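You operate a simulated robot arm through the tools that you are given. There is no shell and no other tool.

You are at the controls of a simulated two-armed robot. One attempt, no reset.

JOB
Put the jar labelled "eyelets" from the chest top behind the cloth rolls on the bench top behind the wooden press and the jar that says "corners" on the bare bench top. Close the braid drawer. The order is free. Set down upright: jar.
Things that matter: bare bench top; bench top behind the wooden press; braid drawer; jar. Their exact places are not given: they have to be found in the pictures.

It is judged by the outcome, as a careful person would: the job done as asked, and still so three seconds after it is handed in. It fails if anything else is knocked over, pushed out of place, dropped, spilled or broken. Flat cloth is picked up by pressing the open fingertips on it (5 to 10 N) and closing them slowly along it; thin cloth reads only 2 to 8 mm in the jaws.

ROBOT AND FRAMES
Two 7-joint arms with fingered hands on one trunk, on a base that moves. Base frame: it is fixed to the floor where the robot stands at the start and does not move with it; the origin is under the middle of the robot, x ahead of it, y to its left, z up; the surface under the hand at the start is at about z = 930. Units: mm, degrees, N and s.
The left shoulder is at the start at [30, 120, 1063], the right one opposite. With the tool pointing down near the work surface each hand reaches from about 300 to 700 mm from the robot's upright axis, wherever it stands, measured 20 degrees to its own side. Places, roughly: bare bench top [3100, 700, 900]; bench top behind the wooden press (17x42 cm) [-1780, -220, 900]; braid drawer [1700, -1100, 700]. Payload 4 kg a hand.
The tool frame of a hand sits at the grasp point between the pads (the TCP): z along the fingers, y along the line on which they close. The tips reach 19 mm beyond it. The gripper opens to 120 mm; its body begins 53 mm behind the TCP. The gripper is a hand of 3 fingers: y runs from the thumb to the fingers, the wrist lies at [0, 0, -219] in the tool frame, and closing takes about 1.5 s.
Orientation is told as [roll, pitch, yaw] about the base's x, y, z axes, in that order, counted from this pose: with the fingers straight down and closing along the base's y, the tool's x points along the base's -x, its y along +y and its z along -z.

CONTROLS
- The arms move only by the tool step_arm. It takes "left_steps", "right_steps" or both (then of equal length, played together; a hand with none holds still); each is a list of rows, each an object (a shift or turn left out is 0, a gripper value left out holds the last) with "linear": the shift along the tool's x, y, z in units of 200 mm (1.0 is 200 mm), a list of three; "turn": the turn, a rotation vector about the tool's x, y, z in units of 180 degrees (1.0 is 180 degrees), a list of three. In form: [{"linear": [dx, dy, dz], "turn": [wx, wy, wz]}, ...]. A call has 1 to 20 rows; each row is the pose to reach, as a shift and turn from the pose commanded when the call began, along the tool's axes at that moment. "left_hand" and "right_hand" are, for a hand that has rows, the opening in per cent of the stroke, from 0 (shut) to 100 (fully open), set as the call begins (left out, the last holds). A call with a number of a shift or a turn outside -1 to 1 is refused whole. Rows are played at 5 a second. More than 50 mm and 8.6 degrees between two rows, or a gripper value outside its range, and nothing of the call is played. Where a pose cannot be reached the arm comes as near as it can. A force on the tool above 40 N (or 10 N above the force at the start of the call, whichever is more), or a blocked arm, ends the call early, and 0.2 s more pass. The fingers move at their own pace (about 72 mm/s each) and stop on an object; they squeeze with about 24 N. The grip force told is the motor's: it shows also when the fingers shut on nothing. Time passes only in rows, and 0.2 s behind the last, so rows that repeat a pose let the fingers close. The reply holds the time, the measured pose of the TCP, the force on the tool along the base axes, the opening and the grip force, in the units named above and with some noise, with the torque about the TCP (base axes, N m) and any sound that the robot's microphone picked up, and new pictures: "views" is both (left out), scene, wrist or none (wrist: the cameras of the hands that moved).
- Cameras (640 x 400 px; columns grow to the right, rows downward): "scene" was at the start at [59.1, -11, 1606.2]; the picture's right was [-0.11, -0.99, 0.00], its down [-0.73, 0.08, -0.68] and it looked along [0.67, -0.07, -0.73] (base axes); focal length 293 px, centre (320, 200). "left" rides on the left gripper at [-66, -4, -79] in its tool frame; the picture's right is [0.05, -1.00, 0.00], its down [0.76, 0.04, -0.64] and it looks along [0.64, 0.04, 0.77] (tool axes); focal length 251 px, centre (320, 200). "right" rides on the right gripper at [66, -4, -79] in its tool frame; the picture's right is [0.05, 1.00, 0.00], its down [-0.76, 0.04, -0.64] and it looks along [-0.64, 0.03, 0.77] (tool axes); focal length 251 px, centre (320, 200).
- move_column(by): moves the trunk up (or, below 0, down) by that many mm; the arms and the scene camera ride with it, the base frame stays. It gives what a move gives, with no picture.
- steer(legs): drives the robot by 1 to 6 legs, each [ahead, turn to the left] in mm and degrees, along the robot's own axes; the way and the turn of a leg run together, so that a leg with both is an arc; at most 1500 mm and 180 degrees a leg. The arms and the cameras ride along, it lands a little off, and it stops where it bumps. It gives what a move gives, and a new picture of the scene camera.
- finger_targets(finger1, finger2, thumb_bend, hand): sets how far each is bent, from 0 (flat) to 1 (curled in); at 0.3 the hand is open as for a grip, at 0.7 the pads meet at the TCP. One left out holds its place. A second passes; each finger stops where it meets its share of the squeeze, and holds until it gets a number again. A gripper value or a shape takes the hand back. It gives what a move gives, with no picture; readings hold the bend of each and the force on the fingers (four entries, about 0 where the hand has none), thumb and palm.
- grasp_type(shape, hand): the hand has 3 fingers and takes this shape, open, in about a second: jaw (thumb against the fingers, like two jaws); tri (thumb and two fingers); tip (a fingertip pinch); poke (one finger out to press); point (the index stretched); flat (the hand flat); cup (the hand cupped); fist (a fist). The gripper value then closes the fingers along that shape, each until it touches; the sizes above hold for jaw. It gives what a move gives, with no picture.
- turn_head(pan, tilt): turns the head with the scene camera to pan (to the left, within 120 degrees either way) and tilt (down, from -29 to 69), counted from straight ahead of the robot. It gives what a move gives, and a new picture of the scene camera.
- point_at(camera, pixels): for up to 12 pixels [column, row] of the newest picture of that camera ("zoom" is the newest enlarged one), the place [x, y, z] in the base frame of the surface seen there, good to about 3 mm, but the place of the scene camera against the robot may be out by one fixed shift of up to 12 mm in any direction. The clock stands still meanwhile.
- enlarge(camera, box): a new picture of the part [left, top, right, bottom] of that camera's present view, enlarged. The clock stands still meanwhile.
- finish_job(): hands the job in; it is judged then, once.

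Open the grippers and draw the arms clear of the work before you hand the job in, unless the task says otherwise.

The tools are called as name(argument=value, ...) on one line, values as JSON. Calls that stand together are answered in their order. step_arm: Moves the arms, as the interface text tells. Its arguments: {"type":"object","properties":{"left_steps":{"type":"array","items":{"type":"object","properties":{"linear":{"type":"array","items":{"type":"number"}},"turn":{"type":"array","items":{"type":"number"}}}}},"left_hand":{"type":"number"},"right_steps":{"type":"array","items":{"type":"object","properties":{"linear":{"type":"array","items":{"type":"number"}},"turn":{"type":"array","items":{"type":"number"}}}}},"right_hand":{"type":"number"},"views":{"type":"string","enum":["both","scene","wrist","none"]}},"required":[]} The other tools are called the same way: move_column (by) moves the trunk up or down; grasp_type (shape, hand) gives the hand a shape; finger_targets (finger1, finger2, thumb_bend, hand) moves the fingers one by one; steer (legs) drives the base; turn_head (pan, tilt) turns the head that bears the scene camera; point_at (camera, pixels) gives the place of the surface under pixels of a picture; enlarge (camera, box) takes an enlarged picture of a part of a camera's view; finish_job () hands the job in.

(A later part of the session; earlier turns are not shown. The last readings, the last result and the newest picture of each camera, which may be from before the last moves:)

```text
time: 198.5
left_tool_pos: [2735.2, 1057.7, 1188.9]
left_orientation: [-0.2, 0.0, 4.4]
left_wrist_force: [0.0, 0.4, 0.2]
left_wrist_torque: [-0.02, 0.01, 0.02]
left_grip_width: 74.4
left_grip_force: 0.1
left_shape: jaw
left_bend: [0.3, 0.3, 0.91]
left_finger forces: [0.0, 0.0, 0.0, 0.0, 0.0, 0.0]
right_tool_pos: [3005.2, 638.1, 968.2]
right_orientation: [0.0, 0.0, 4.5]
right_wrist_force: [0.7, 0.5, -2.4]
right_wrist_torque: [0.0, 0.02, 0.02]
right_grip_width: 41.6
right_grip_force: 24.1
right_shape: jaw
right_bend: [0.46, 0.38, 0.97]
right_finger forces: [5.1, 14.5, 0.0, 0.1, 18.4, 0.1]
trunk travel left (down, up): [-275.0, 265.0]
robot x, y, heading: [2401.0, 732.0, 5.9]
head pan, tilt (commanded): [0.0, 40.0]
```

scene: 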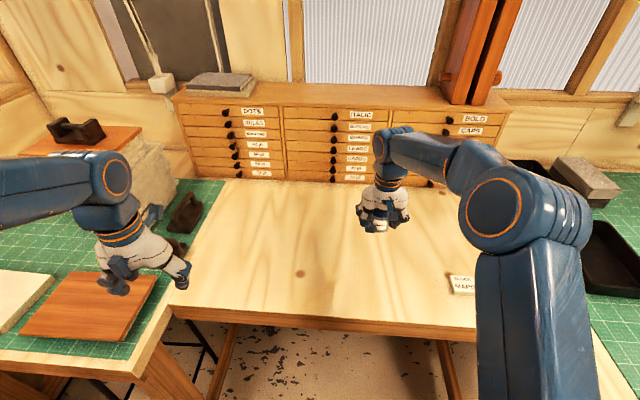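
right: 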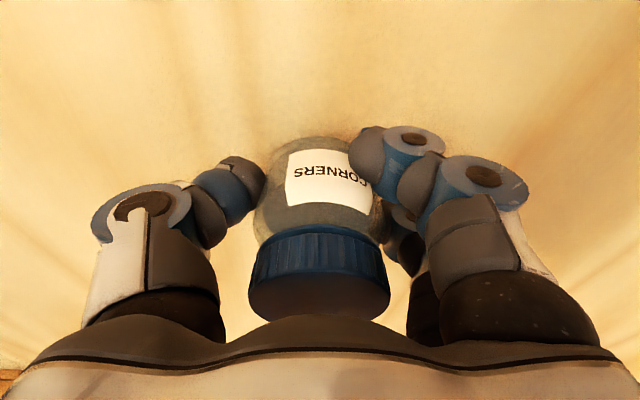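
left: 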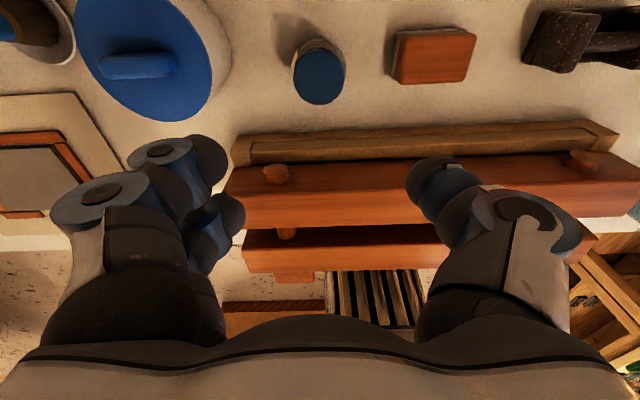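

No contact yet (−2.4 N at TCP 968). I creep on 1 mm per row.

step_arm(right_steps=[{"linear": [0, 0, 0.005]}, {"linear": [0, 0, 0.01]}], views="none")

step_arm(right_steps=[{"linear": [0, 0, 0.005]}, {"linear": [0, 0, 0.01]}], views="none")

```text
time: 199.1
left_tool_pos: [2734.7, 1058.3, 1189.0]
left_orientation: [-0.1, 0.1, 4.3]
left_wrist_force: [0.9, 0.3, -0.3]
left_wrist_torque: [-0.02, -0.01, 0.0]
left_grip_width: 74.4
left_grip_force: 0.0
left_shape: jaw
left_bend: [0.3, 0.3, 0.91]
left_finger forces: [0.0, 0.0, 0.1, 0.0, 0.0, 0.1]
right_tool_pos: [3005.2, 638.3, 965.4]
right_orientation: [-0.2, 0.0, 4.5]
right_wrist_force: [0.4, 0.6, -1.8]
right_wrist_torque: [0.0, 0.04, 0.0]
right_grip_width: 41.5
right_grip_force: 23.6
right_shape: jaw
right_bend: [0.46, 0.38, 0.97]
right_finger forces: [5.1, 14.5, 0.0, 0.0, 18.5, 0.0]
trunk travel left (down, up): [-275.0, 265.0]
robot x, y, heading: [2399.9, 728.1, 5.5]
head pan, tilt (commanded): [0.0, 40.0]
```

```text
time: 199.7
left_tool_pos: [2735.0, 1058.5, 1189.5]
left_orientation: [0.0, 0.2, 4.2]
left_wrist_force: [0.5, 0.7, -0.2]
left_wrist_torque: [-0.01, 0.02, 0.0]
left_grip_width: 74.5
left_grip_force: 0.1
left_shape: jaw
left_bend: [0.3, 0.3, 0.91]
left_finger forces: [0.0, 0.0, 0.0, 0.0, 0.1, 0.0]
right_tool_pos: [3005.4, 639.8, 964.8]
right_orientation: [-0.1, 0.0, 4.5]
right_wrist_force: [0.2, 0.3, -1.0]
right_wrist_torque: [0.05, -0.04, 0.0]
right_grip_width: 41.7
right_grip_force: 24.0
right_shape: jaw
right_bend: [0.46, 0.38, 0.98]
right_finger forces: [5.0, 14.7, 0.1, 0.0, 18.6, 0.0]
trunk travel left (down, up): [-275.0, 265.0]
robot x, y, heading: [2398.9, 730.0, 5.5]
head pan, tilt (commanded): [0.0, 40.0]
```

step_arm(right_steps=[{"linear": [0, 0, 0.005]}, {"linear": [0, 0, 0.01]}], views="none")

```text
time: 200.3
left_tool_pos: [2735.3, 1057.5, 1189.6]
left_orientation: [-0.2, 0.1, 4.3]
left_wrist_force: [0.3, 0.4, 0.0]
left_wrist_torque: [0.0, -0.02, 0.0]
left_grip_width: 74.4
left_grip_force: 0.0
left_shape: jaw
left_bend: [0.3, 0.3, 0.91]
left_finger forces: [0.1, 0.0, 0.1, 0.0, 0.1, 0.0]
right_tool_pos: [3005.7, 638.2, 964.4]
right_orientation: [0.0, 0.1, 4.5]
right_wrist_force: [0.8, 1.0, 3.4]
right_wrist_torque: [0.07, -0.12, 0.01]
right_grip_width: 42.1
right_grip_force: 24.0
right_shape: jaw
right_bend: [0.46, 0.38, 0.98]
right_finger forces: [5.2, 15.6, 0.1, 0.0, 19.3, 0.0]
trunk travel left (down, up): [-275.0, 265.0]
robot x, y, heading: [2395.4, 727.4, 5.6]
head pan, tilt (commanded): [0.0, 40.0]
```

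Contact begins (+3.4 N). One more mm to seat it, then I open the right hand to 75 %.

step_arm(right_steps=[{"linear": [0, 0, 0.006]}, {"linear": [0, 0, 0.006]}], views="none")

step_arm(right_steps=[{"linear": [0, 0, 0]}, {"linear": [0, 0, 0]}, {"linear": [0, 0, 0]}, {"linear": [0, 0, 0]}, {"linear": [0, 0, 0]}, {"linear": [0, 0, 0]}], right_hand=80, views="wrist")

```text
time: 200.9
left_tool_pos: [2734.6, 1058.5, 1189.1]
left_orientation: [-0.1, 0.1, 4.3]
left_wrist_force: [0.2, -0.7, -0.1]
left_wrist_torque: [0.01, -0.01, 0.0]
left_grip_width: 74.0
left_grip_force: 0.0
left_shape: jaw
left_bend: [0.3, 0.3, 0.91]
left_finger forces: [0.0, 0.0, 0.0, 0.0, 0.0, 0.0]
right_tool_pos: [3004.8, 639.0, 964.0]
right_orientation: [-0.1, 0.0, 4.5]
right_wrist_force: [-1.1, 0.5, 4.3]
right_wrist_torque: [0.09, -0.19, -0.01]
right_grip_width: 42.1
right_grip_force: 23.5
right_shape: jaw
right_bend: [0.46, 0.38, 0.98]
right_finger forces: [5.0, 16.2, 0.0, 0.0, 19.7, 0.0]
trunk travel left (down, up): [-275.0, 265.0]
robot x, y, heading: [2396.4, 727.9, 5.5]
head pan, tilt (commanded): [0.0, 40.0]
```

```text
time: 202.3
left_tool_pos: [2734.8, 1058.3, 1188.1]
left_orientation: [-0.1, 0.1, 4.3]
left_wrist_force: [0.4, 0.6, -0.1]
left_wrist_torque: [-0.01, -0.01, -0.03]
left_grip_width: 74.5
left_grip_force: 0.1
left_shape: jaw
left_bend: [0.3, 0.3, 0.91]
left_finger forces: [0.0, 0.1, 0.0, 0.0, 0.0, 0.0]
right_tool_pos: [3005.2, 639.3, 961.8]
right_orientation: [-0.1, 0.0, 4.5]
right_wrist_force: [0.2, -0.2, -1.0]
right_wrist_torque: [0.0, 0.01, -0.02]
right_grip_width: 95.8
right_grip_force: 0.0
right_shape: jaw
right_bend: [0.26, 0.26, 0.11]
right_finger forces: [0.0, 0.1, 0.0, 0.1, 0.0, 0.1]
trunk travel left (down, up): [-275.0, 265.0]
robot x, y, heading: [2395.3, 730.9, 5.8]
head pan, tilt (commanded): [0.0, 40.0]
```

right: 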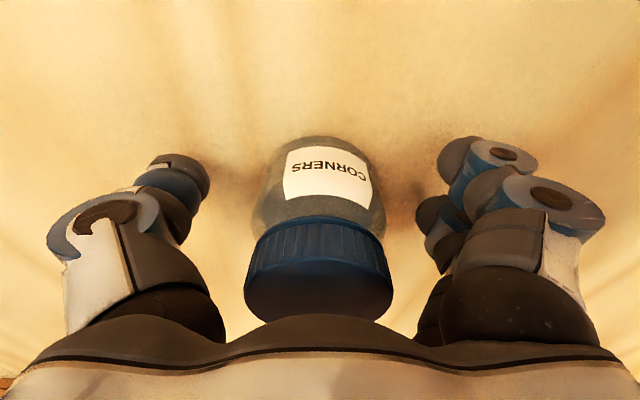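

The fingers are fully off and the jar stands upright. I raise the right hand straight up 200 mm.

step_arm(right_steps=[{"linear": [0, 0, -0.1]}, {"linear": [0, 0, -0.3]}, {"linear": [0, 0, -0.5]}, {"linear": [0, 0, -0.7]}, {"linear": [0, 0, -0.9]}, {"linear": [0, 0, -1.0]}, {"linear": [0, 0, -1.0]}], views="both")

```text
time: 203.9
left_tool_pos: [2735.1, 1058.3, 1189.5]
left_orientation: [-0.1, 0.1, 4.3]
left_wrist_force: [-0.4, 0.4, -0.6]
left_wrist_torque: [-0.01, 0.01, 0.01]
left_grip_width: 74.1
left_grip_force: 0.1
left_shape: jaw
left_bend: [0.3, 0.3, 0.91]
left_finger forces: [0.0, 0.0, 0.0, 0.0, 0.0, 0.0]
right_tool_pos: [3005.3, 639.6, 1162.6]
right_orientation: [-0.1, 0.1, 4.5]
right_wrist_force: [0.8, -0.5, 0.6]
right_wrist_torque: [0.0, 0.03, 0.02]
right_grip_width: 95.6
right_grip_force: 0.1
right_shape: jaw
right_bend: [0.25, 0.25, 0.11]
right_finger forces: [0.0, 0.0, 0.1, 0.0, 0.0, 0.0]
trunk travel left (down, up): [-275.0, 265.0]
robot x, y, heading: [2397.7, 730.9, 5.6]
head pan, tilt (commanded): [0.0, 40.0]
```

scene: 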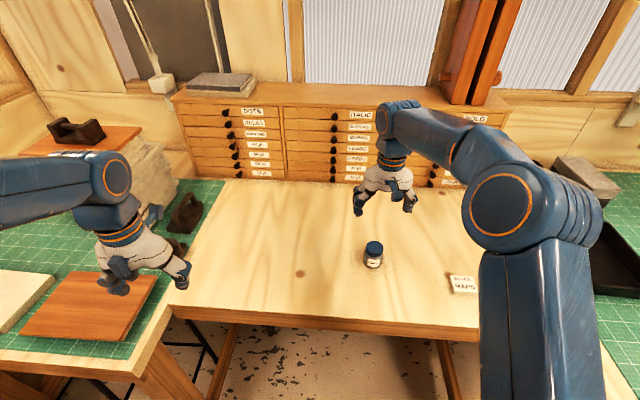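
right: 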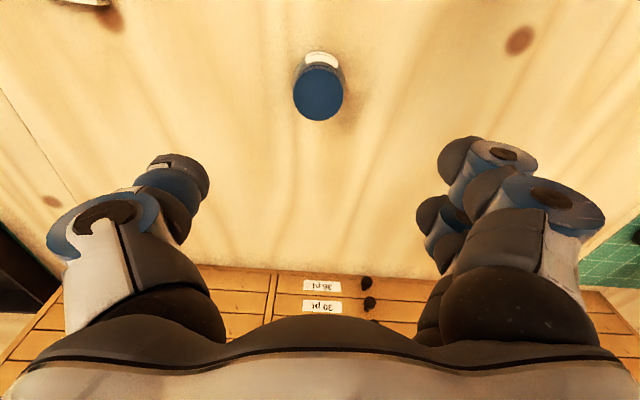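

CORNERS stands upright on the bare bench at (374,255). I retract the right hand and take a left wrist view to gauge my own base's outline for the turns near the open drawer.

step_arm(right_steps=[{"linear": [0.2, 0, -0.1]}, {"linear": [0.4, 0, -0.15]}, {"linear": [0.6, 0, -0.15]}, {"linear": [0.8, 0, -0.15]}, {"linear": [1.0, 0, -0.15]}], left_steps=[{"linear": [0, -0.2, 0]}, {"linear": [0, -0.4, 0]}, {"linear": [0, -0.6, 0]}, {"linear": [0, -0.8, 0]}, {"linear": [0, -0.8, 0]}], views="both")

```text
time: 205.1
left_tool_pos: [2744.1, 898.2, 1187.1]
left_orientation: [-0.1, 0.0, 4.3]
left_wrist_force: [0.1, 1.0, 0.5]
left_wrist_torque: [0.0, 0.02, 0.01]
left_grip_width: 74.4
left_grip_force: 0.0
left_shape: jaw
left_bend: [0.3, 0.3, 0.91]
left_finger forces: [0.0, 0.1, 0.1, 0.1, 0.1, 0.0]
right_tool_pos: [2803.8, 624.0, 1194.6]
right_orientation: [-0.2, 0.1, 4.4]
right_wrist_force: [-0.9, -0.1, 0.1]
right_wrist_torque: [-0.01, -0.02, -0.02]
right_grip_width: 95.7
right_grip_force: 0.1
right_shape: jaw
right_bend: [0.25, 0.25, 0.11]
right_finger forces: [0.0, 0.0, 0.0, 0.0, 0.0, 0.0]
trunk travel left (down, up): [-275.0, 265.0]
robot x, y, heading: [2400.1, 730.9, 5.9]
head pan, tilt (commanded): [0.0, 40.0]
```

scene: 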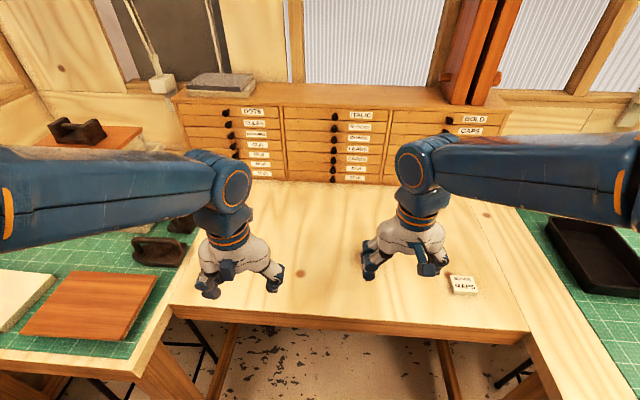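
right: 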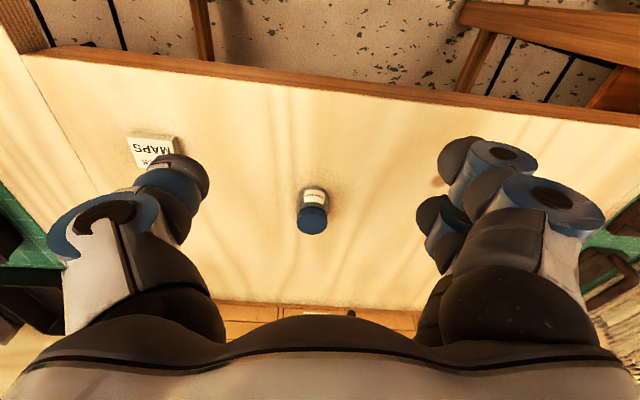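
left: 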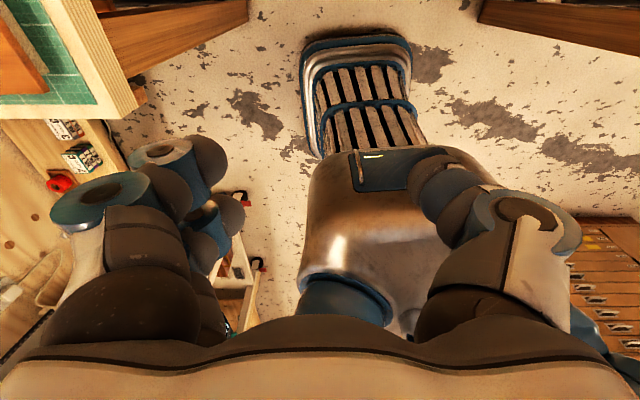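

My base shows as a narrow blue-rimmed foot at (302–415, 35–160). I measure it.

point_at(camera="left", pixels=[[355, 42], [308, 55], [405, 45], [305, 120], [365, 105], [415, 130], [350, 152], [310, 155], [330, 200], [245, 280], [180, 60]])

```text
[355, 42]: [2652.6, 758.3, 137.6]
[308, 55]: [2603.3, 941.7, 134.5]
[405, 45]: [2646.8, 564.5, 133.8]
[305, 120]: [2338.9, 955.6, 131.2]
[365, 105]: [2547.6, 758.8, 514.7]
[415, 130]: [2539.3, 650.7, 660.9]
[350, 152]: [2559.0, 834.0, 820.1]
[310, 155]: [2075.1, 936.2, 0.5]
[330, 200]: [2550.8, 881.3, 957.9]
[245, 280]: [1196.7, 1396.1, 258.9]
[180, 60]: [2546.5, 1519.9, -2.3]
```

My foot is only ~250 mm front and ~200 mm half-width, so turning room in the aisle is ample. I back out of the recess and start turning right toward −y.

steer(legs=[[-200, 0]])

steer(legs=[[0, -40]])

steer(legs=[[0, -40]])

```text
time: 206.7
left_tool_pos: [2544.4, 879.9, 1188.3]
left_orientation: [0.0, 0.2, 4.3]
left_wrist_force: [-1.2, -0.4, 0.6]
left_wrist_torque: [-0.01, -0.01, 0.0]
left_grip_width: 74.1
left_grip_force: 0.0
left_shape: jaw
left_bend: [0.3, 0.3, 0.91]
left_finger forces: [0.0, 0.0, 0.1, 0.0, 0.0, 0.0]
right_tool_pos: [2606.5, 604.0, 1191.5]
right_orientation: [0.0, 0.0, 4.4]
right_wrist_force: [-1.1, -0.6, 0.0]
right_wrist_torque: [0.01, -0.01, 0.02]
right_grip_width: 95.7
right_grip_force: 0.0
right_shape: jaw
right_bend: [0.25, 0.25, 0.11]
right_finger forces: [0.0, 0.0, 0.1, 0.1, 0.1, 0.0]
trunk travel left (down, up): [-275.0, 265.0]
robot x, y, heading: [2197.8, 711.7, 5.6]
head pan, tilt (commanded): [0.0, 40.0]
```

scene: 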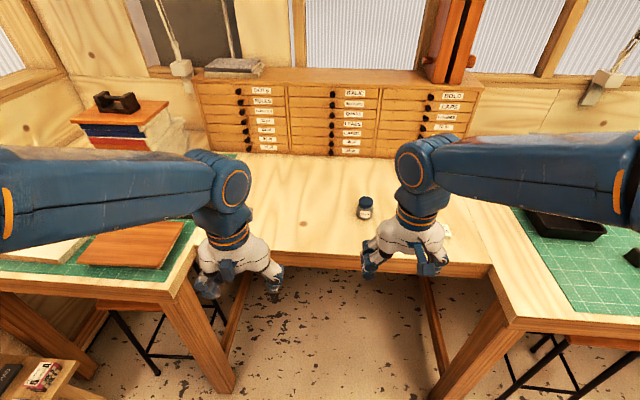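

```text
time: 209.0
left_tool_pos: [2571.0, 611.0, 1188.2]
left_orientation: [-0.1, 0.0, -36.6]
left_wrist_force: [-1.1, 0.2, -0.5]
left_wrist_torque: [-0.04, -0.02, -0.02]
left_grip_width: 74.4
left_grip_force: 0.0
left_shape: jaw
left_bend: [0.3, 0.3, 0.91]
left_finger forces: [0.0, 0.1, 0.0, 0.0, 0.1, 0.0]
right_tool_pos: [2437.4, 363.0, 1192.6]
right_orientation: [-0.1, 0.0, -36.4]
right_wrist_force: [0.0, 0.3, 0.1]
right_wrist_torque: [-0.02, -0.01, 0.0]
right_grip_width: 95.9
right_grip_force: 0.0
right_shape: jaw
right_bend: [0.25, 0.25, 0.11]
right_finger forces: [0.1, 0.0, 0.1, 0.0, 0.1, 0.0]
trunk travel left (down, up): [-275.0, 265.0]
robot x, y, heading: [2221.0, 747.9, -35.5]
head pan, tilt (commanded): [0.0, 40.0]
```

scene: 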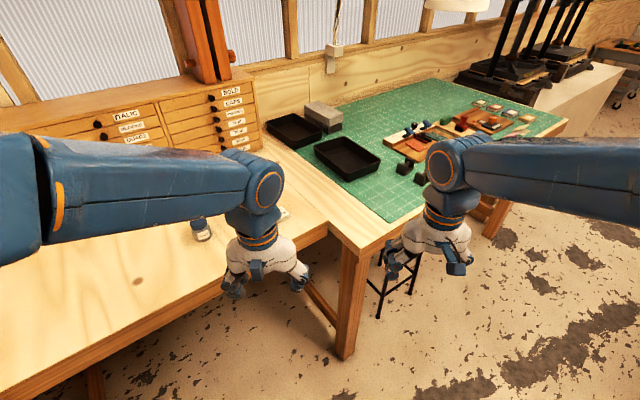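

```text
time: 211.3
left_tool_pos: [2410.8, 421.9, 1187.6]
left_orientation: [-0.1, -0.1, -75.5]
left_wrist_force: [1.0, 0.1, 0.0]
left_wrist_torque: [-0.05, 0.0, 0.0]
left_grip_width: 74.5
left_grip_force: 0.1
left_shape: jaw
left_bend: [0.3, 0.3, 0.91]
left_finger forces: [0.0, 0.1, 0.0, 0.1, 0.0, 0.1]
right_tool_pos: [2150.7, 313.2, 1194.0]
right_orientation: [-0.2, 0.0, -75.5]
right_wrist_force: [1.1, 0.4, 0.2]
right_wrist_torque: [0.0, -0.01, 0.01]
right_grip_width: 95.9
right_grip_force: 0.1
right_shape: jaw
right_bend: [0.25, 0.25, 0.11]
right_finger forces: [0.0, 0.0, 0.0, 0.0, 0.0, 0.1]
trunk travel left (down, up): [-275.0, 265.0]
robot x, y, heading: [2264.6, 754.8, -74.4]
head pan, tilt (commanded): [0.0, 40.0]
```

scene: 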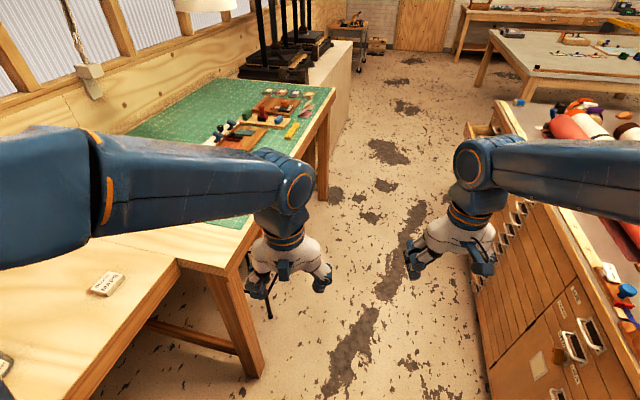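

Aisle is clear along −y. I trim the heading to about −88° and drive 1850 mm down to the drawer.

steer(legs=[[0, -13.5]])

steer(legs=[[1400, 0], [440, 0]])

```text
time: 212.5
left_tool_pos: [2325.4, 393.6, 1188.3]
left_orientation: [-0.1, 0.1, -89.0]
left_wrist_force: [-1.1, 0.1, 0.7]
left_wrist_torque: [0.02, 0.0, -0.02]
left_grip_width: 74.5
left_grip_force: 0.2
left_shape: jaw
left_bend: [0.3, 0.3, 0.91]
left_finger forces: [0.0, 0.0, 0.0, 0.0, 0.1, 0.1]
right_tool_pos: [2047.8, 349.4, 1191.5]
right_orientation: [-0.2, -0.1, -88.9]
right_wrist_force: [-0.1, 0.1, 0.0]
right_wrist_torque: [0.01, 0.02, -0.03]
right_grip_width: 96.0
right_grip_force: 0.2
right_shape: jaw
right_bend: [0.25, 0.25, 0.11]
right_finger forces: [0.0, 0.0, 0.0, 0.0, 0.0, 0.1]
trunk travel left (down, up): [-275.0, 265.0]
robot x, y, heading: [2278.4, 750.5, -88.0]
head pan, tilt (commanded): [0.0, 40.0]
```

scene: 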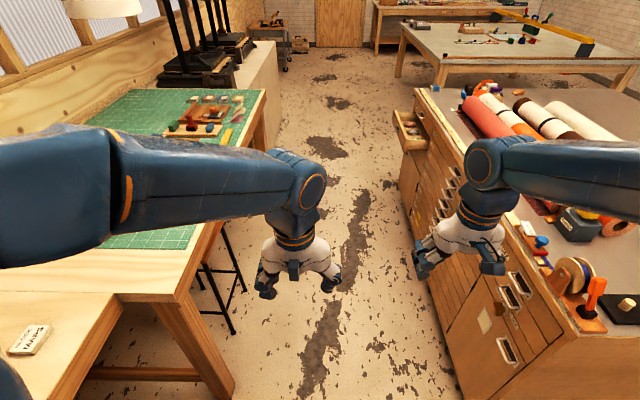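

```text
time: 221.9
left_tool_pos: [2456.4, -1465.5, 1189.0]
left_orientation: [-0.1, 0.1, -86.5]
left_wrist_force: [0.2, 0.2, -0.4]
left_wrist_torque: [0.04, 0.05, 0.01]
left_grip_width: 74.5
left_grip_force: 0.0
left_shape: jaw
left_bend: [0.3, 0.3, 0.91]
left_finger forces: [0.0, 0.1, 0.1, 0.0, 0.0, 0.0]
right_tool_pos: [2180.5, -1523.0, 1193.3]
right_orientation: [-0.1, 0.1, -86.4]
right_wrist_force: [-0.5, -0.2, -0.3]
right_wrist_torque: [0.02, -0.01, 0.0]
right_grip_width: 95.9
right_grip_force: 0.1
right_shape: jaw
right_bend: [0.25, 0.25, 0.11]
right_finger forces: [0.0, 0.1, 0.0, 0.0, 0.1, 0.0]
trunk travel left (down, up): [-275.0, 265.0]
robot x, y, heading: [2390.3, -1107.9, -85.1]
head pan, tilt (commanded): [0.0, 40.0]
```

scene: 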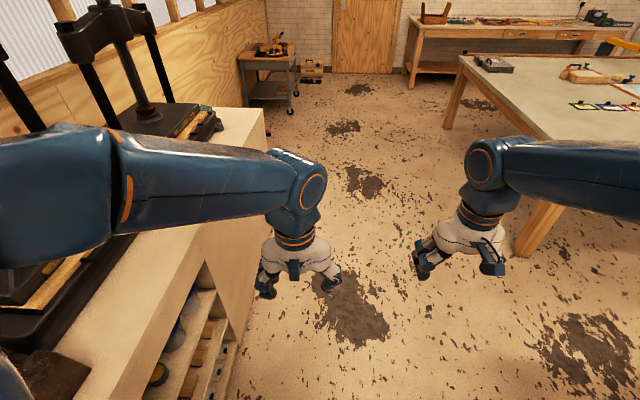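

I now turn right in stages to face the drawer (−x).

steer(legs=[[0, -40]])

steer(legs=[[0, -40]])

steer(legs=[[0, -14]])

turn_head(pan=0, tilt=50)

```text
time: 224.1
left_tool_pos: [2217.5, -1426.2, 1187.7]
left_orientation: [-0.1, 0.1, -125.5]
left_wrist_force: [-0.5, -0.3, 0.8]
left_wrist_torque: [0.02, 0.02, 0.02]
left_grip_width: 74.4
left_grip_force: 0.1
left_shape: jaw
left_bend: [0.3, 0.3, 0.91]
left_finger forces: [0.1, 0.0, 0.1, 0.0, 0.1, 0.0]
right_tool_pos: [1967.1, -1298.2, 1193.4]
right_orientation: [-0.2, 0.2, -125.4]
right_wrist_force: [0.1, -0.9, 0.2]
right_wrist_torque: [0.02, 0.0, -0.03]
right_grip_width: 96.0
right_grip_force: 0.0
right_shape: jaw
right_bend: [0.25, 0.25, 0.11]
right_finger forces: [0.1, 0.1, 0.0, 0.0, 0.0, 0.0]
trunk travel left (down, up): [-275.0, 265.0]
robot x, y, heading: [2421.9, -1130.3, -124.5]
head pan, tilt (commanded): [0.0, 40.0]
```

scene: 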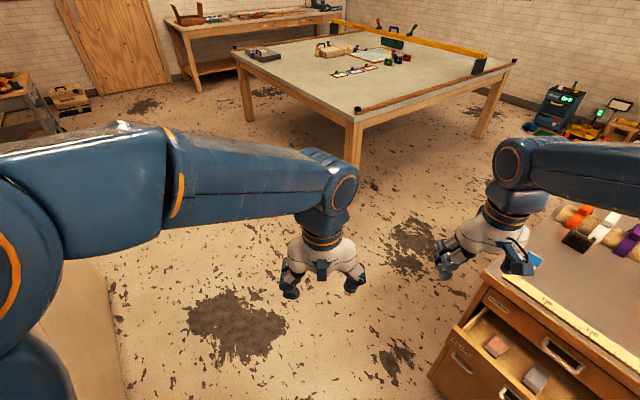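

```text
time: 226.1
left_tool_pos: [2111.4, -1250.8, 1188.1]
left_orientation: [0.2, 0.0, -157.6]
left_wrist_force: [-0.1, 0.9, 0.1]
left_wrist_torque: [-0.05, -0.04, -0.01]
left_grip_width: 74.3
left_grip_force: 0.2
left_shape: jaw
left_bend: [0.3, 0.3, 0.17]
left_finger forces: [0.1, 0.0, 0.0, 0.0, 0.0, 0.0]
right_tool_pos: [1968.6, -1008.4, 1191.9]
right_orientation: [0.2, 0.1, -157.4]
right_wrist_force: [-0.6, 1.6, -0.1]
right_wrist_torque: [-0.12, -0.02, 0.0]
right_grip_width: 95.8
right_grip_force: 0.1
right_shape: jaw
right_bend: [0.25, 0.25, 0.11]
right_finger forces: [0.1, 0.0, 0.0, 0.0, 0.0, 0.0]
trunk travel left (down, up): [-275.0, 265.0]
robot x, y, heading: [2432.6, -1090.9, -144.8]
head pan, tilt (commanded): [0.0, 40.0]
stopped in leg 1: the robot was blocked; the commanded pose is now the measured one
```

scene: 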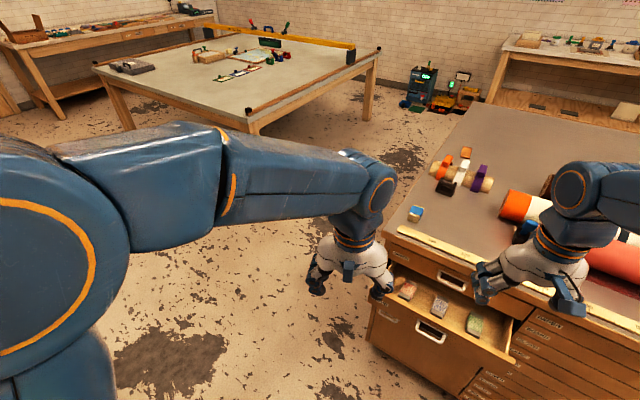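

```text
time: 227.4
left_tool_pos: [2092.7, -1167.8, 1188.2]
left_orientation: [0.0, 0.1, -170.6]
left_wrist_force: [0.1, 0.0, 0.2]
left_wrist_torque: [-0.05, -0.01, -0.04]
left_grip_width: 74.2
left_grip_force: 0.1
left_shape: jaw
left_bend: [0.3, 0.3, 0.91]
left_finger forces: [0.0, 0.0, 0.1, 0.0, 0.1, 0.0]
right_tool_pos: [2009.0, -898.2, 1190.8]
right_orientation: [0.1, 0.2, -170.4]
right_wrist_force: [0.2, 0.2, 0.2]
right_wrist_torque: [-0.02, 0.01, -0.02]
right_grip_width: 96.0
right_grip_force: 0.1
right_shape: jaw
right_bend: [0.25, 0.25, 0.11]
right_finger forces: [0.1, 0.0, 0.0, 0.0, 0.1, 0.0]
trunk travel left (down, up): [-275.0, 265.0]
robot x, y, heading: [2436.4, -1065.0, -150.4]
head pan, tilt (commanded): [0.0, 40.0]
stopped in leg 1: the robot was blocked; the commanded pose is now the measured one
```

scene: 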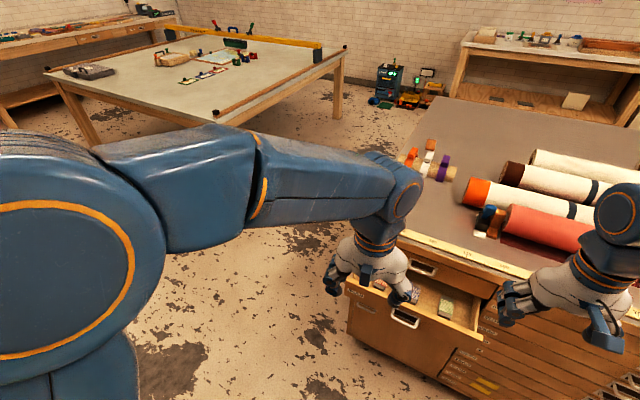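

```text
time: 228.1
left_tool_pos: [2092.8, -1170.6, 1187.2]
left_orientation: [0.1, 0.1, -170.5]
left_wrist_force: [-0.1, 0.1, 0.9]
left_wrist_torque: [0.03, 0.02, 0.0]
left_grip_width: 74.2
left_grip_force: 0.0
left_shape: jaw
left_bend: [0.3, 0.3, 0.91]
left_finger forces: [0.0, 0.1, 0.1, 0.0, 0.0, 0.0]
right_tool_pos: [2007.3, -901.0, 1191.7]
right_orientation: [-0.1, 0.4, -170.4]
right_wrist_force: [0.5, 0.1, 0.2]
right_wrist_torque: [0.0, -0.01, -0.01]
right_grip_width: 96.1
right_grip_force: 0.1
right_shape: jaw
right_bend: [0.25, 0.25, 0.11]
right_finger forces: [0.0, 0.0, 0.1, 0.0, 0.0, 0.1]
trunk travel left (down, up): [-275.0, 265.0]
robot x, y, heading: [2436.1, -1069.5, -150.4]
head pan, tilt (commanded): [0.0, 50.0]
```

scene: 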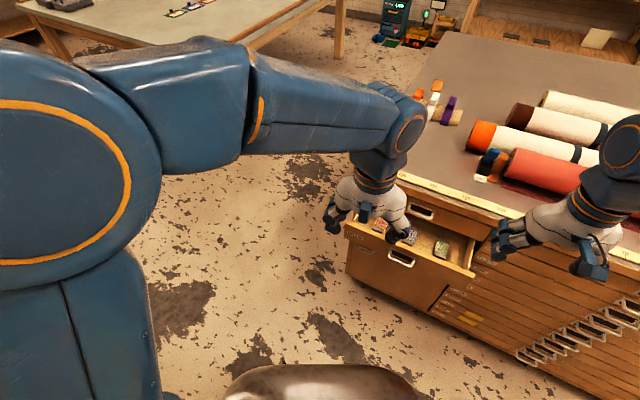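

The turn stopped early at −150° while the arms swung on to −170°; the rear of the base may touch the bench leg. I look back to check.

turn_head(pan=-120, tilt=55)

turn_head(pan=120, tilt=55)

```text
time: 230.1
left_tool_pos: [2093.2, -1170.1, 1188.2]
left_orientation: [0.1, 0.2, -170.5]
left_wrist_force: [0.4, -0.4, -0.5]
left_wrist_torque: [0.01, 0.0, 0.0]
left_grip_width: 74.7
left_grip_force: 0.0
left_shape: jaw
left_bend: [0.3, 0.3, 0.91]
left_finger forces: [0.0, 0.0, 0.0, 0.0, 0.1, 0.0]
right_tool_pos: [2007.6, -900.8, 1190.7]
right_orientation: [0.0, 0.3, -170.4]
right_wrist_force: [-0.1, 0.4, 0.7]
right_wrist_torque: [0.01, 0.01, 0.02]
right_grip_width: 95.8
right_grip_force: 0.1
right_shape: jaw
right_bend: [0.25, 0.25, 0.11]
right_finger forces: [0.0, 0.0, 0.0, 0.1, 0.0, 0.0]
trunk travel left (down, up): [-275.0, 265.0]
robot x, y, heading: [2439.5, -1061.4, -150.4]
head pan, tilt (commanded): [-120.0, 55.0]
```

scene: 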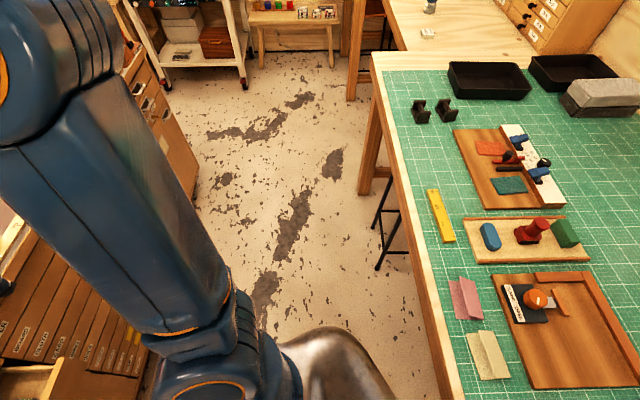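

```text
time: 233.5
left_tool_pos: [2092.9, -1168.7, 1187.7]
left_orientation: [0.0, 0.1, -170.4]
left_wrist_force: [0.1, -0.1, -0.3]
left_wrist_torque: [-0.04, -0.01, 0.01]
left_grip_width: 74.2
left_grip_force: 0.1
left_shape: jaw
left_bend: [0.3, 0.3, 0.91]
left_finger forces: [0.1, 0.0, 0.0, 0.0, 0.0, 0.0]
right_tool_pos: [2007.9, -901.6, 1192.2]
right_orientation: [-0.1, 0.2, -170.4]
right_wrist_force: [0.1, -0.7, 0.0]
right_wrist_torque: [0.01, 0.0, 0.01]
right_grip_width: 96.1
right_grip_force: 0.3
right_shape: jaw
right_bend: [0.25, 0.25, 0.11]
right_finger forces: [0.0, 0.0, 0.0, 0.0, 0.1, 0.0]
trunk travel left (down, up): [-275.0, 265.0]
robot x, y, heading: [2435.1, -1064.8, -150.5]
head pan, tilt (commanded): [120.0, 55.0]
```

scene: 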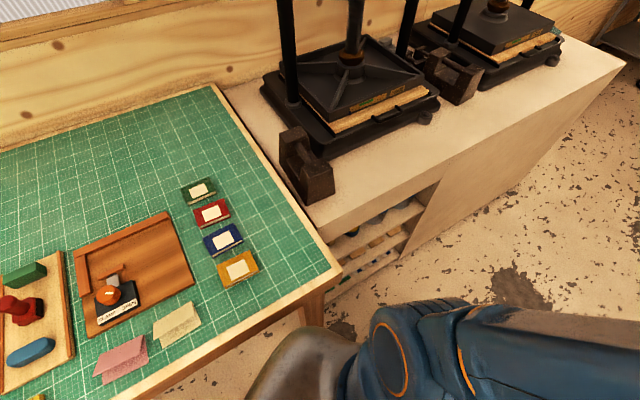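

The rear is close to the green bench's corner. I drive 130 mm ahead to free it; hands stay high above the chest.

steer(legs=[[120, 0]])

steer(legs=[[0, -28]])

turn_head(pan=0, tilt=55)

```text
time: 234.8
left_tool_pos: [1986.2, -1229.4, 1187.4]
left_orientation: [-0.1, 0.2, -170.6]
left_wrist_force: [0.1, 0.0, 0.5]
left_wrist_torque: [0.0, -0.03, -0.02]
left_grip_width: 74.4
left_grip_force: 0.1
left_shape: jaw
left_bend: [0.3, 0.3, 0.91]
left_finger forces: [0.0, 0.1, 0.0, 0.0, 0.1, 0.1]
right_tool_pos: [1901.9, -961.2, 1190.1]
right_orientation: [0.0, 0.2, -170.4]
right_wrist_force: [-0.2, -0.6, -0.8]
right_wrist_torque: [0.01, 0.0, 0.03]
right_grip_width: 95.6
right_grip_force: 0.0
right_shape: jaw
right_bend: [0.25, 0.25, 0.11]
right_finger forces: [0.0, 0.0, 0.1, 0.1, 0.1, 0.0]
trunk travel left (down, up): [-275.0, 265.0]
robot x, y, heading: [2331.9, -1125.3, -150.5]
head pan, tilt (commanded): [120.0, 55.0]
```

scene: 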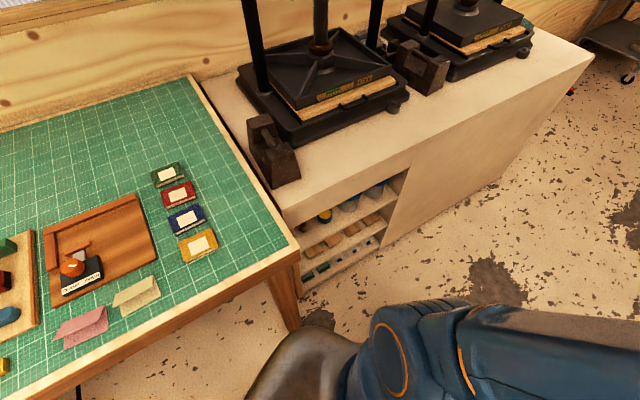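

```text
time: 236.6
left_tool_pos: [1978.7, -1051.7, 1188.9]
left_orientation: [-0.1, 0.1, 160.9]
left_wrist_force: [-0.2, -0.6, 0.1]
left_wrist_torque: [-0.01, 0.0, 0.03]
left_grip_width: 74.6
left_grip_force: 0.0
left_shape: jaw
left_bend: [0.3, 0.3, 0.91]
left_finger forces: [0.0, 0.1, 0.1, 0.0, 0.0, 0.1]
right_tool_pos: [2033.2, -774.1, 1190.8]
right_orientation: [0.1, 0.2, 161.0]
right_wrist_force: [-0.2, -0.1, -0.8]
right_wrist_torque: [-0.01, -0.04, 0.0]
right_grip_width: 96.1
right_grip_force: 0.0
right_shape: jaw
right_bend: [0.25, 0.25, 0.11]
right_finger forces: [0.1, 0.1, 0.1, 0.0, 0.1, 0.0]
trunk travel left (down, up): [-275.0, 265.0]
robot x, y, heading: [2330.9, -1150.2, -178.9]
head pan, tilt (commanded): [120.0, 55.0]
```

scene: 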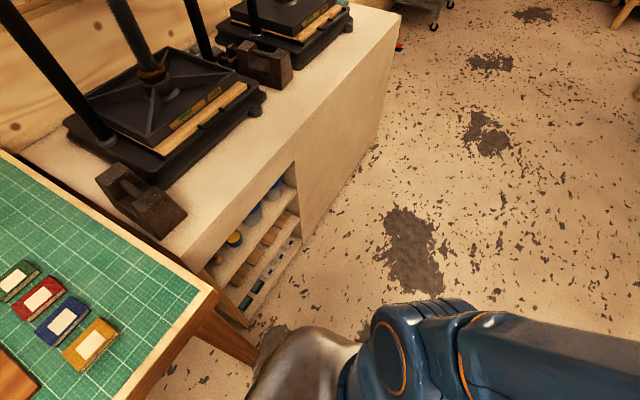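

```text
time: 238.6
left_tool_pos: [1978.7, -1050.6, 1188.1]
left_orientation: [0.0, 0.0, 160.9]
left_wrist_force: [-0.6, 0.1, -0.2]
left_wrist_torque: [-0.02, -0.01, -0.02]
left_grip_width: 74.5
left_grip_force: 0.0
left_shape: jaw
left_bend: [0.3, 0.3, 0.91]
left_finger forces: [0.1, 0.0, 0.1, 0.1, 0.0, 0.0]
right_tool_pos: [2033.0, -775.6, 1191.1]
right_orientation: [0.0, 0.2, 161.0]
right_wrist_force: [-0.9, -0.3, 0.3]
right_wrist_torque: [-0.01, 0.01, -0.02]
right_grip_width: 95.8
right_grip_force: 0.1
right_shape: jaw
right_bend: [0.25, 0.25, 0.11]
right_finger forces: [0.0, 0.0, 0.1, 0.0, 0.0, 0.1]
trunk travel left (down, up): [-275.0, 265.0]
robot x, y, heading: [2333.3, -1152.1, -178.7]
head pan, tilt (commanded): [0.0, 55.0]
```

scene: 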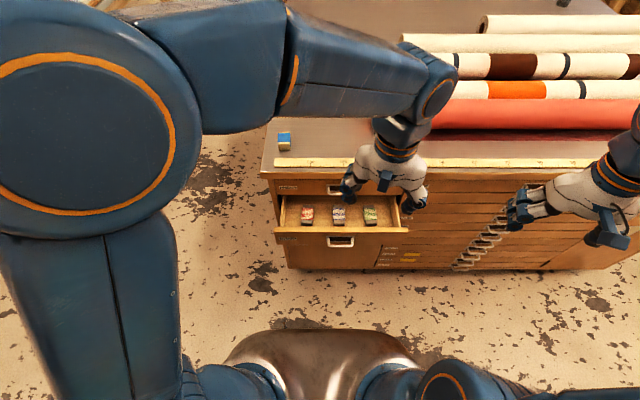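

I'm facing the drawer now at [2332,−1151]. I enlarge the drawer and measure the front panel, handle and the neighbours.

enlarge(camera="scene", box=[255, 170, 435, 275])

point_at(camera="scene", pixels=[[290, 231], [395, 231], [340, 230], [290, 240], [390, 240], [341, 242], [320, 243], [285, 185], [335, 190], [277, 233], [408, 232], [300, 255]])

```text
3.56 times, centred on (345, 222) of scene
```

zoom: 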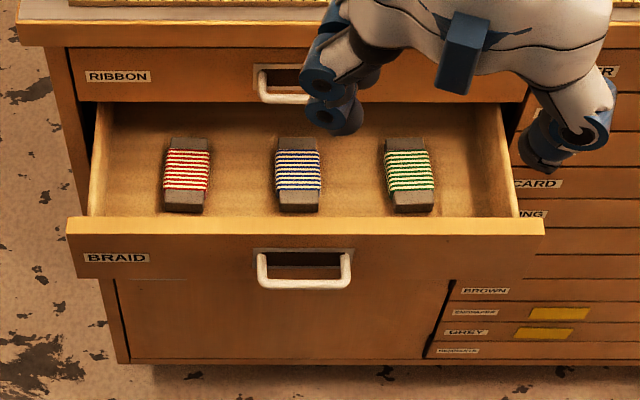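

```text
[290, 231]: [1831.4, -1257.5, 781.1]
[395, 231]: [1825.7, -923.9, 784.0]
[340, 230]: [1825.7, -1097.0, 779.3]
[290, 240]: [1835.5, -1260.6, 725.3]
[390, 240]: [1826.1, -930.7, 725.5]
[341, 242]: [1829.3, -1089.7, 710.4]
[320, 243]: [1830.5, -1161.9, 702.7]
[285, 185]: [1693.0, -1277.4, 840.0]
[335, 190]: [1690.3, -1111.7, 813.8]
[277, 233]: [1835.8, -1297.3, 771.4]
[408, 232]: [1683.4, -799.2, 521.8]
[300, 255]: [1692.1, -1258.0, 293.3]
```

The drawer is labelled BRAID: front at x≈1832, y −1300…−915, z≈695–785, handle y −1140…−1052. I bring the left hand, fingers closed, to before the panel left of the handle and square its yaw to 180°.

step_arm(left_steps=[{"linear": [-0.02, 0.16, 0], "turn": [0, 0, -0.021]}, {"linear": [-0.04, 0.32, 0], "turn": [0, 0, -0.042]}, {"linear": [-0.06, 0.48, 0], "turn": [0, 0, -0.063]}, {"linear": [-0.08, 0.64, 0], "turn": [0, 0, -0.084]}, {"linear": [-0.1, 0.82, 0], "turn": [0, 0, -0.106]}, {"linear": [-0.1, 0.82, 0], "turn": [0, 0, -0.106]}], left_hand=0, views="scene")

```text
time: 240.0
left_tool_pos: [1906.0, -1200.9, 1190.4]
left_orientation: [0.0, 0.1, 180.0]
left_wrist_force: [0.5, 0.6, -0.5]
left_wrist_torque: [0.0, -0.01, 0.02]
left_grip_width: 0.0
left_grip_force: 24.3
left_shape: jaw
left_bend: [0.74, 0.74, 0.43]
left_finger forces: [0.0, 0.0, 0.1, 0.1, 0.0, 0.1]
right_tool_pos: [2033.2, -774.7, 1190.8]
right_orientation: [0.0, 0.2, 160.9]
right_wrist_force: [-0.5, 0.2, 0.8]
right_wrist_torque: [-0.03, -0.02, -0.01]
right_grip_width: 96.0
right_grip_force: 0.1
right_shape: jaw
right_bend: [0.25, 0.25, 0.11]
right_finger forces: [0.1, 0.0, 0.0, 0.1, 0.0, 0.1]
trunk travel left (down, up): [-275.0, 265.0]
robot x, y, heading: [2330.2, -1146.9, -178.8]
head pan, tilt (commanded): [0.0, 55.0]
```

scene: 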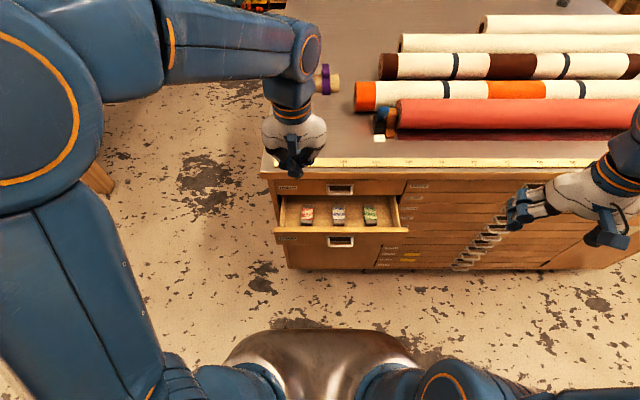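

Hand is squared and closed. Now I tilt it so that the fingers point forward (turn about its own y, −64° in 8 rows), TCP staying in place.

step_arm(left_steps=[{"turn": [0, -0.044, 0]}, {"turn": [0, -0.089, 0]}, {"turn": [0, -0.133, 0]}, {"turn": [0, -0.178, 0]}, {"turn": [0, -0.222, 0]}, {"turn": [0, -0.267, 0]}, {"turn": [0, -0.311, 0]}, {"turn": [0, -0.355, 0]}, {"turn": [0, -0.355, 0]}], left_hand=0, views="both")

```text
time: 241.6
left_tool_pos: [1906.2, -1202.9, 1194.2]
left_orientation: [-24.5, -48.9, -159.6]
left_wrist_force: [0.4, -0.6, 0.3]
left_wrist_torque: [0.02, -0.01, -0.06]
left_grip_width: 0.2
left_grip_force: 23.9
left_shape: jaw
left_bend: [0.74, 0.74, 0.43]
left_finger forces: [0.0, 0.0, 0.0, 0.1, 0.0, 0.0]
left hand out of reach, approached as far as the arm can: row 5, 8
right_tool_pos: [2030.6, -776.4, 1191.1]
right_orientation: [-0.1, 0.4, 161.0]
right_wrist_force: [1.1, -0.6, 0.1]
right_wrist_torque: [-0.02, -0.03, -0.01]
right_grip_width: 96.2
right_grip_force: 0.1
right_shape: jaw
right_bend: [0.25, 0.25, 0.11]
right_finger forces: [0.1, 0.1, 0.1, 0.0, 0.1, 0.1]
trunk travel left (down, up): [-275.0, 265.0]
robot x, y, heading: [2330.1, -1149.8, -178.8]
head pan, tilt (commanded): [0.0, 55.0]
stopped in row 8 (left hand): the arm was blocked; the commanded pose is now the measured one
```

scene: 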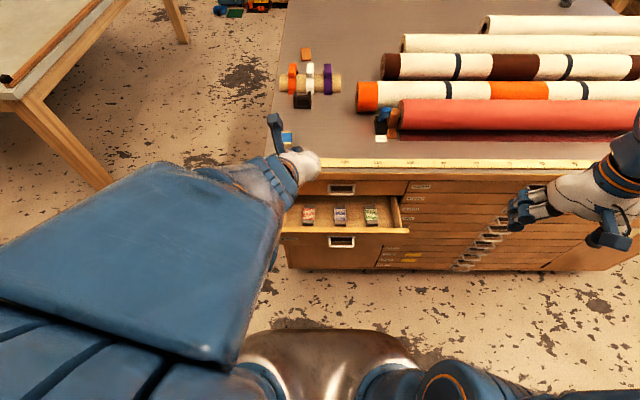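
left: 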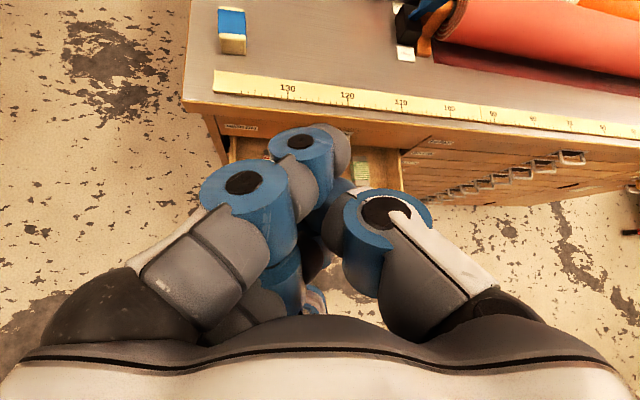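

The tilt ended at about 53° (pointing forward and 37° down), which is enough for fingertips to lead. I lower the trunk 270 mm; the hand is in front of the panel (x≈1906 vs 1832).

move_column(by=-270)

turn_head(pan=5, tilt=45)

```text
time: 244.4
left_tool_pos: [1907.6, -1199.1, 925.8]
left_orientation: [-24.4, -49.2, -159.8]
left_wrist_force: [-0.1, 1.5, 0.4]
left_wrist_torque: [0.02, -0.01, 0.0]
left_grip_width: 0.0
left_grip_force: 23.5
left_shape: jaw
left_bend: [0.74, 0.74, 0.43]
left_finger forces: [0.0, 0.0, 0.0, 0.0, 0.1, 0.0]
right_tool_pos: [2033.8, -774.2, 922.6]
right_orientation: [0.0, 0.2, 160.9]
right_wrist_force: [-0.3, 0.0, -1.2]
right_wrist_torque: [0.05, 0.02, 0.03]
right_grip_width: 95.7
right_grip_force: 0.1
right_shape: jaw
right_bend: [0.25, 0.25, 0.11]
right_finger forces: [0.0, 0.0, 0.1, 0.1, 0.0, 0.1]
trunk travel left (down, up): [-5.0, 535.0]
robot x, y, heading: [2330.1, -1150.8, -178.8]
head pan, tilt (commanded): [0.0, 55.0]
```

```text
time: 245.1
left_tool_pos: [1907.5, -1199.8, 925.2]
left_orientation: [-24.4, -49.1, -159.9]
left_wrist_force: [-0.5, 0.9, -0.7]
left_wrist_torque: [0.02, -0.04, 0.01]
left_grip_width: 0.0
left_grip_force: 23.8
left_shape: jaw
left_bend: [0.74, 0.74, 0.43]
left_finger forces: [0.0, 0.0, 0.1, 0.0, 0.0, 0.1]
right_tool_pos: [2032.3, -775.2, 920.8]
right_orientation: [-0.1, 0.2, 161.0]
right_wrist_force: [-0.2, 0.6, -0.7]
right_wrist_torque: [-0.02, -0.03, 0.02]
right_grip_width: 96.1
right_grip_force: 0.0
right_shape: jaw
right_bend: [0.25, 0.25, 0.11]
right_finger forces: [0.0, 0.0, 0.1, 0.1, 0.0, 0.0]
trunk travel left (down, up): [-5.0, 535.0]
robot x, y, heading: [2329.3, -1150.5, -178.8]
head pan, tilt (commanded): [5.0, 45.0]
```

scene: 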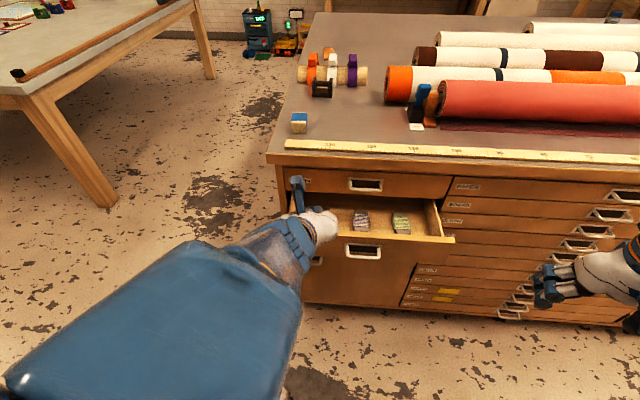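

I lower the left hand 165 mm with the arm, straight down in front of the panel (expressed in the tilted tool axes).

step_arm(left_steps=[{"linear": [0.124, 0.045, 0.099]}, {"linear": [0.249, 0.09, 0.197]}, {"linear": [0.373, 0.135, 0.296]}, {"linear": [0.498, 0.18, 0.395]}, {"linear": [0.622, 0.225, 0.493]}, {"linear": [0.622, 0.225, 0.493]}], left_hand=0, views="both")

```text
time: 246.5
left_tool_pos: [1901.4, -1200.0, 760.3]
left_orientation: [-24.1, -49.1, -159.8]
left_wrist_force: [-0.2, 0.0, -0.4]
left_wrist_torque: [-0.01, -0.01, 0.0]
left_grip_width: 0.0
left_grip_force: 24.7
left_shape: jaw
left_bend: [0.74, 0.74, 0.43]
left_finger forces: [0.0, 0.0, 0.0, 0.0, 0.1, 0.0]
left hand out of reach, approached as far as the arm can: row 2, 3, 4, 5, 6
right_tool_pos: [2033.1, -775.7, 919.9]
right_orientation: [0.0, 0.3, 161.0]
right_wrist_force: [-0.4, 0.3, 0.3]
right_wrist_torque: [-0.02, 0.02, -0.03]
right_grip_width: 96.1
right_grip_force: 0.1
right_shape: jaw
right_bend: [0.25, 0.25, 0.11]
right_finger forces: [0.0, 0.0, 0.0, 0.0, 0.0, 0.1]
trunk travel left (down, up): [-5.0, 535.0]
robot x, y, heading: [2327.1, -1146.4, -179.0]
head pan, tilt (commanded): [5.0, 45.0]
```

scene: 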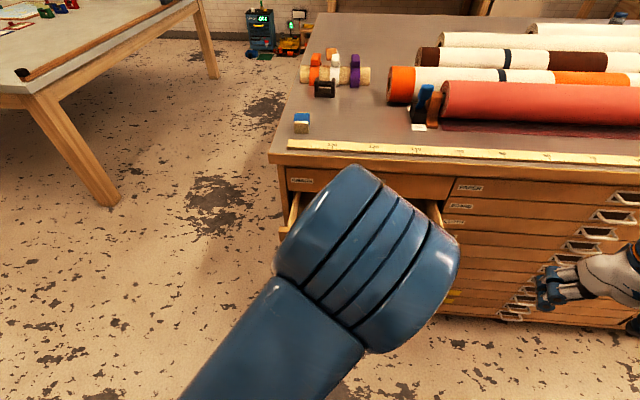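
left: 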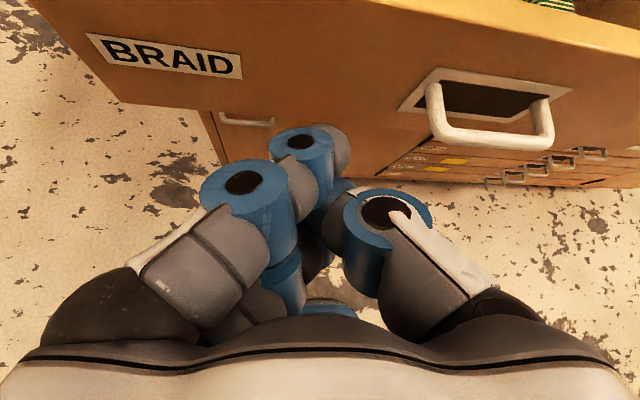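

The BRAID panel is right before the closed fingers (tips at about x 1886, z 749, left of the handle). I push along −x in 20 mm rows.

step_arm(left_steps=[{"linear": [-0.0616, -0.0024, 0.0788]}, {"linear": [-0.1232, -0.0048, 0.1576]}, {"linear": [-0.1848, -0.0072, 0.2364]}, {"linear": [-0.2464, -0.0096, 0.3152]}, {"linear": [-0.308, -0.012, 0.394]}], left_hand=0, views="both")

```text
time: 247.7
left_tool_pos: [1803.4, -1199.3, 761.6]
left_orientation: [-24.3, -49.2, -159.9]
left_wrist_force: [0.6, -0.3, 0.5]
left_wrist_torque: [-0.02, -0.04, 0.01]
left_grip_width: 0.1
left_grip_force: 23.9
left_shape: jaw
left_bend: [0.74, 0.74, 0.43]
left_finger forces: [0.0, 0.0, 0.1, 0.0, 0.0, 0.0]
right_tool_pos: [2032.3, -775.9, 920.3]
right_orientation: [0.0, 0.1, 161.0]
right_wrist_force: [-1.3, 0.4, 0.0]
right_wrist_torque: [-0.01, -0.02, -0.01]
right_grip_width: 95.8
right_grip_force: 0.0
right_shape: jaw
right_bend: [0.25, 0.25, 0.11]
right_finger forces: [0.0, 0.0, 0.0, 0.0, 0.0, 0.0]
trunk travel left (down, up): [-5.0, 535.0]
robot x, y, heading: [2331.8, -1151.6, -178.7]
head pan, tilt (commanded): [5.0, 45.0]
```

scene: 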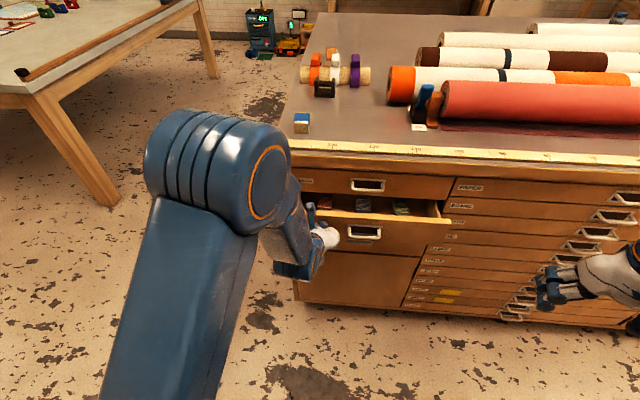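
left: 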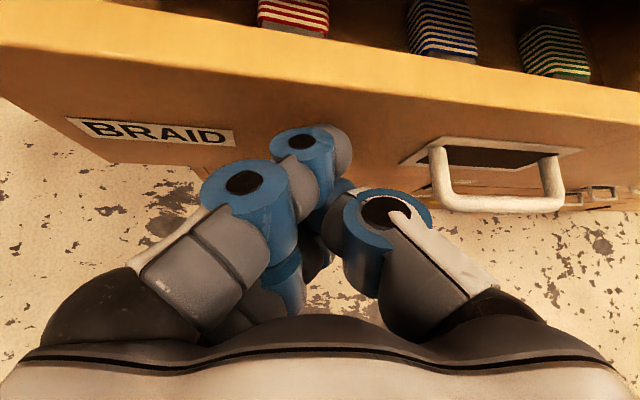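

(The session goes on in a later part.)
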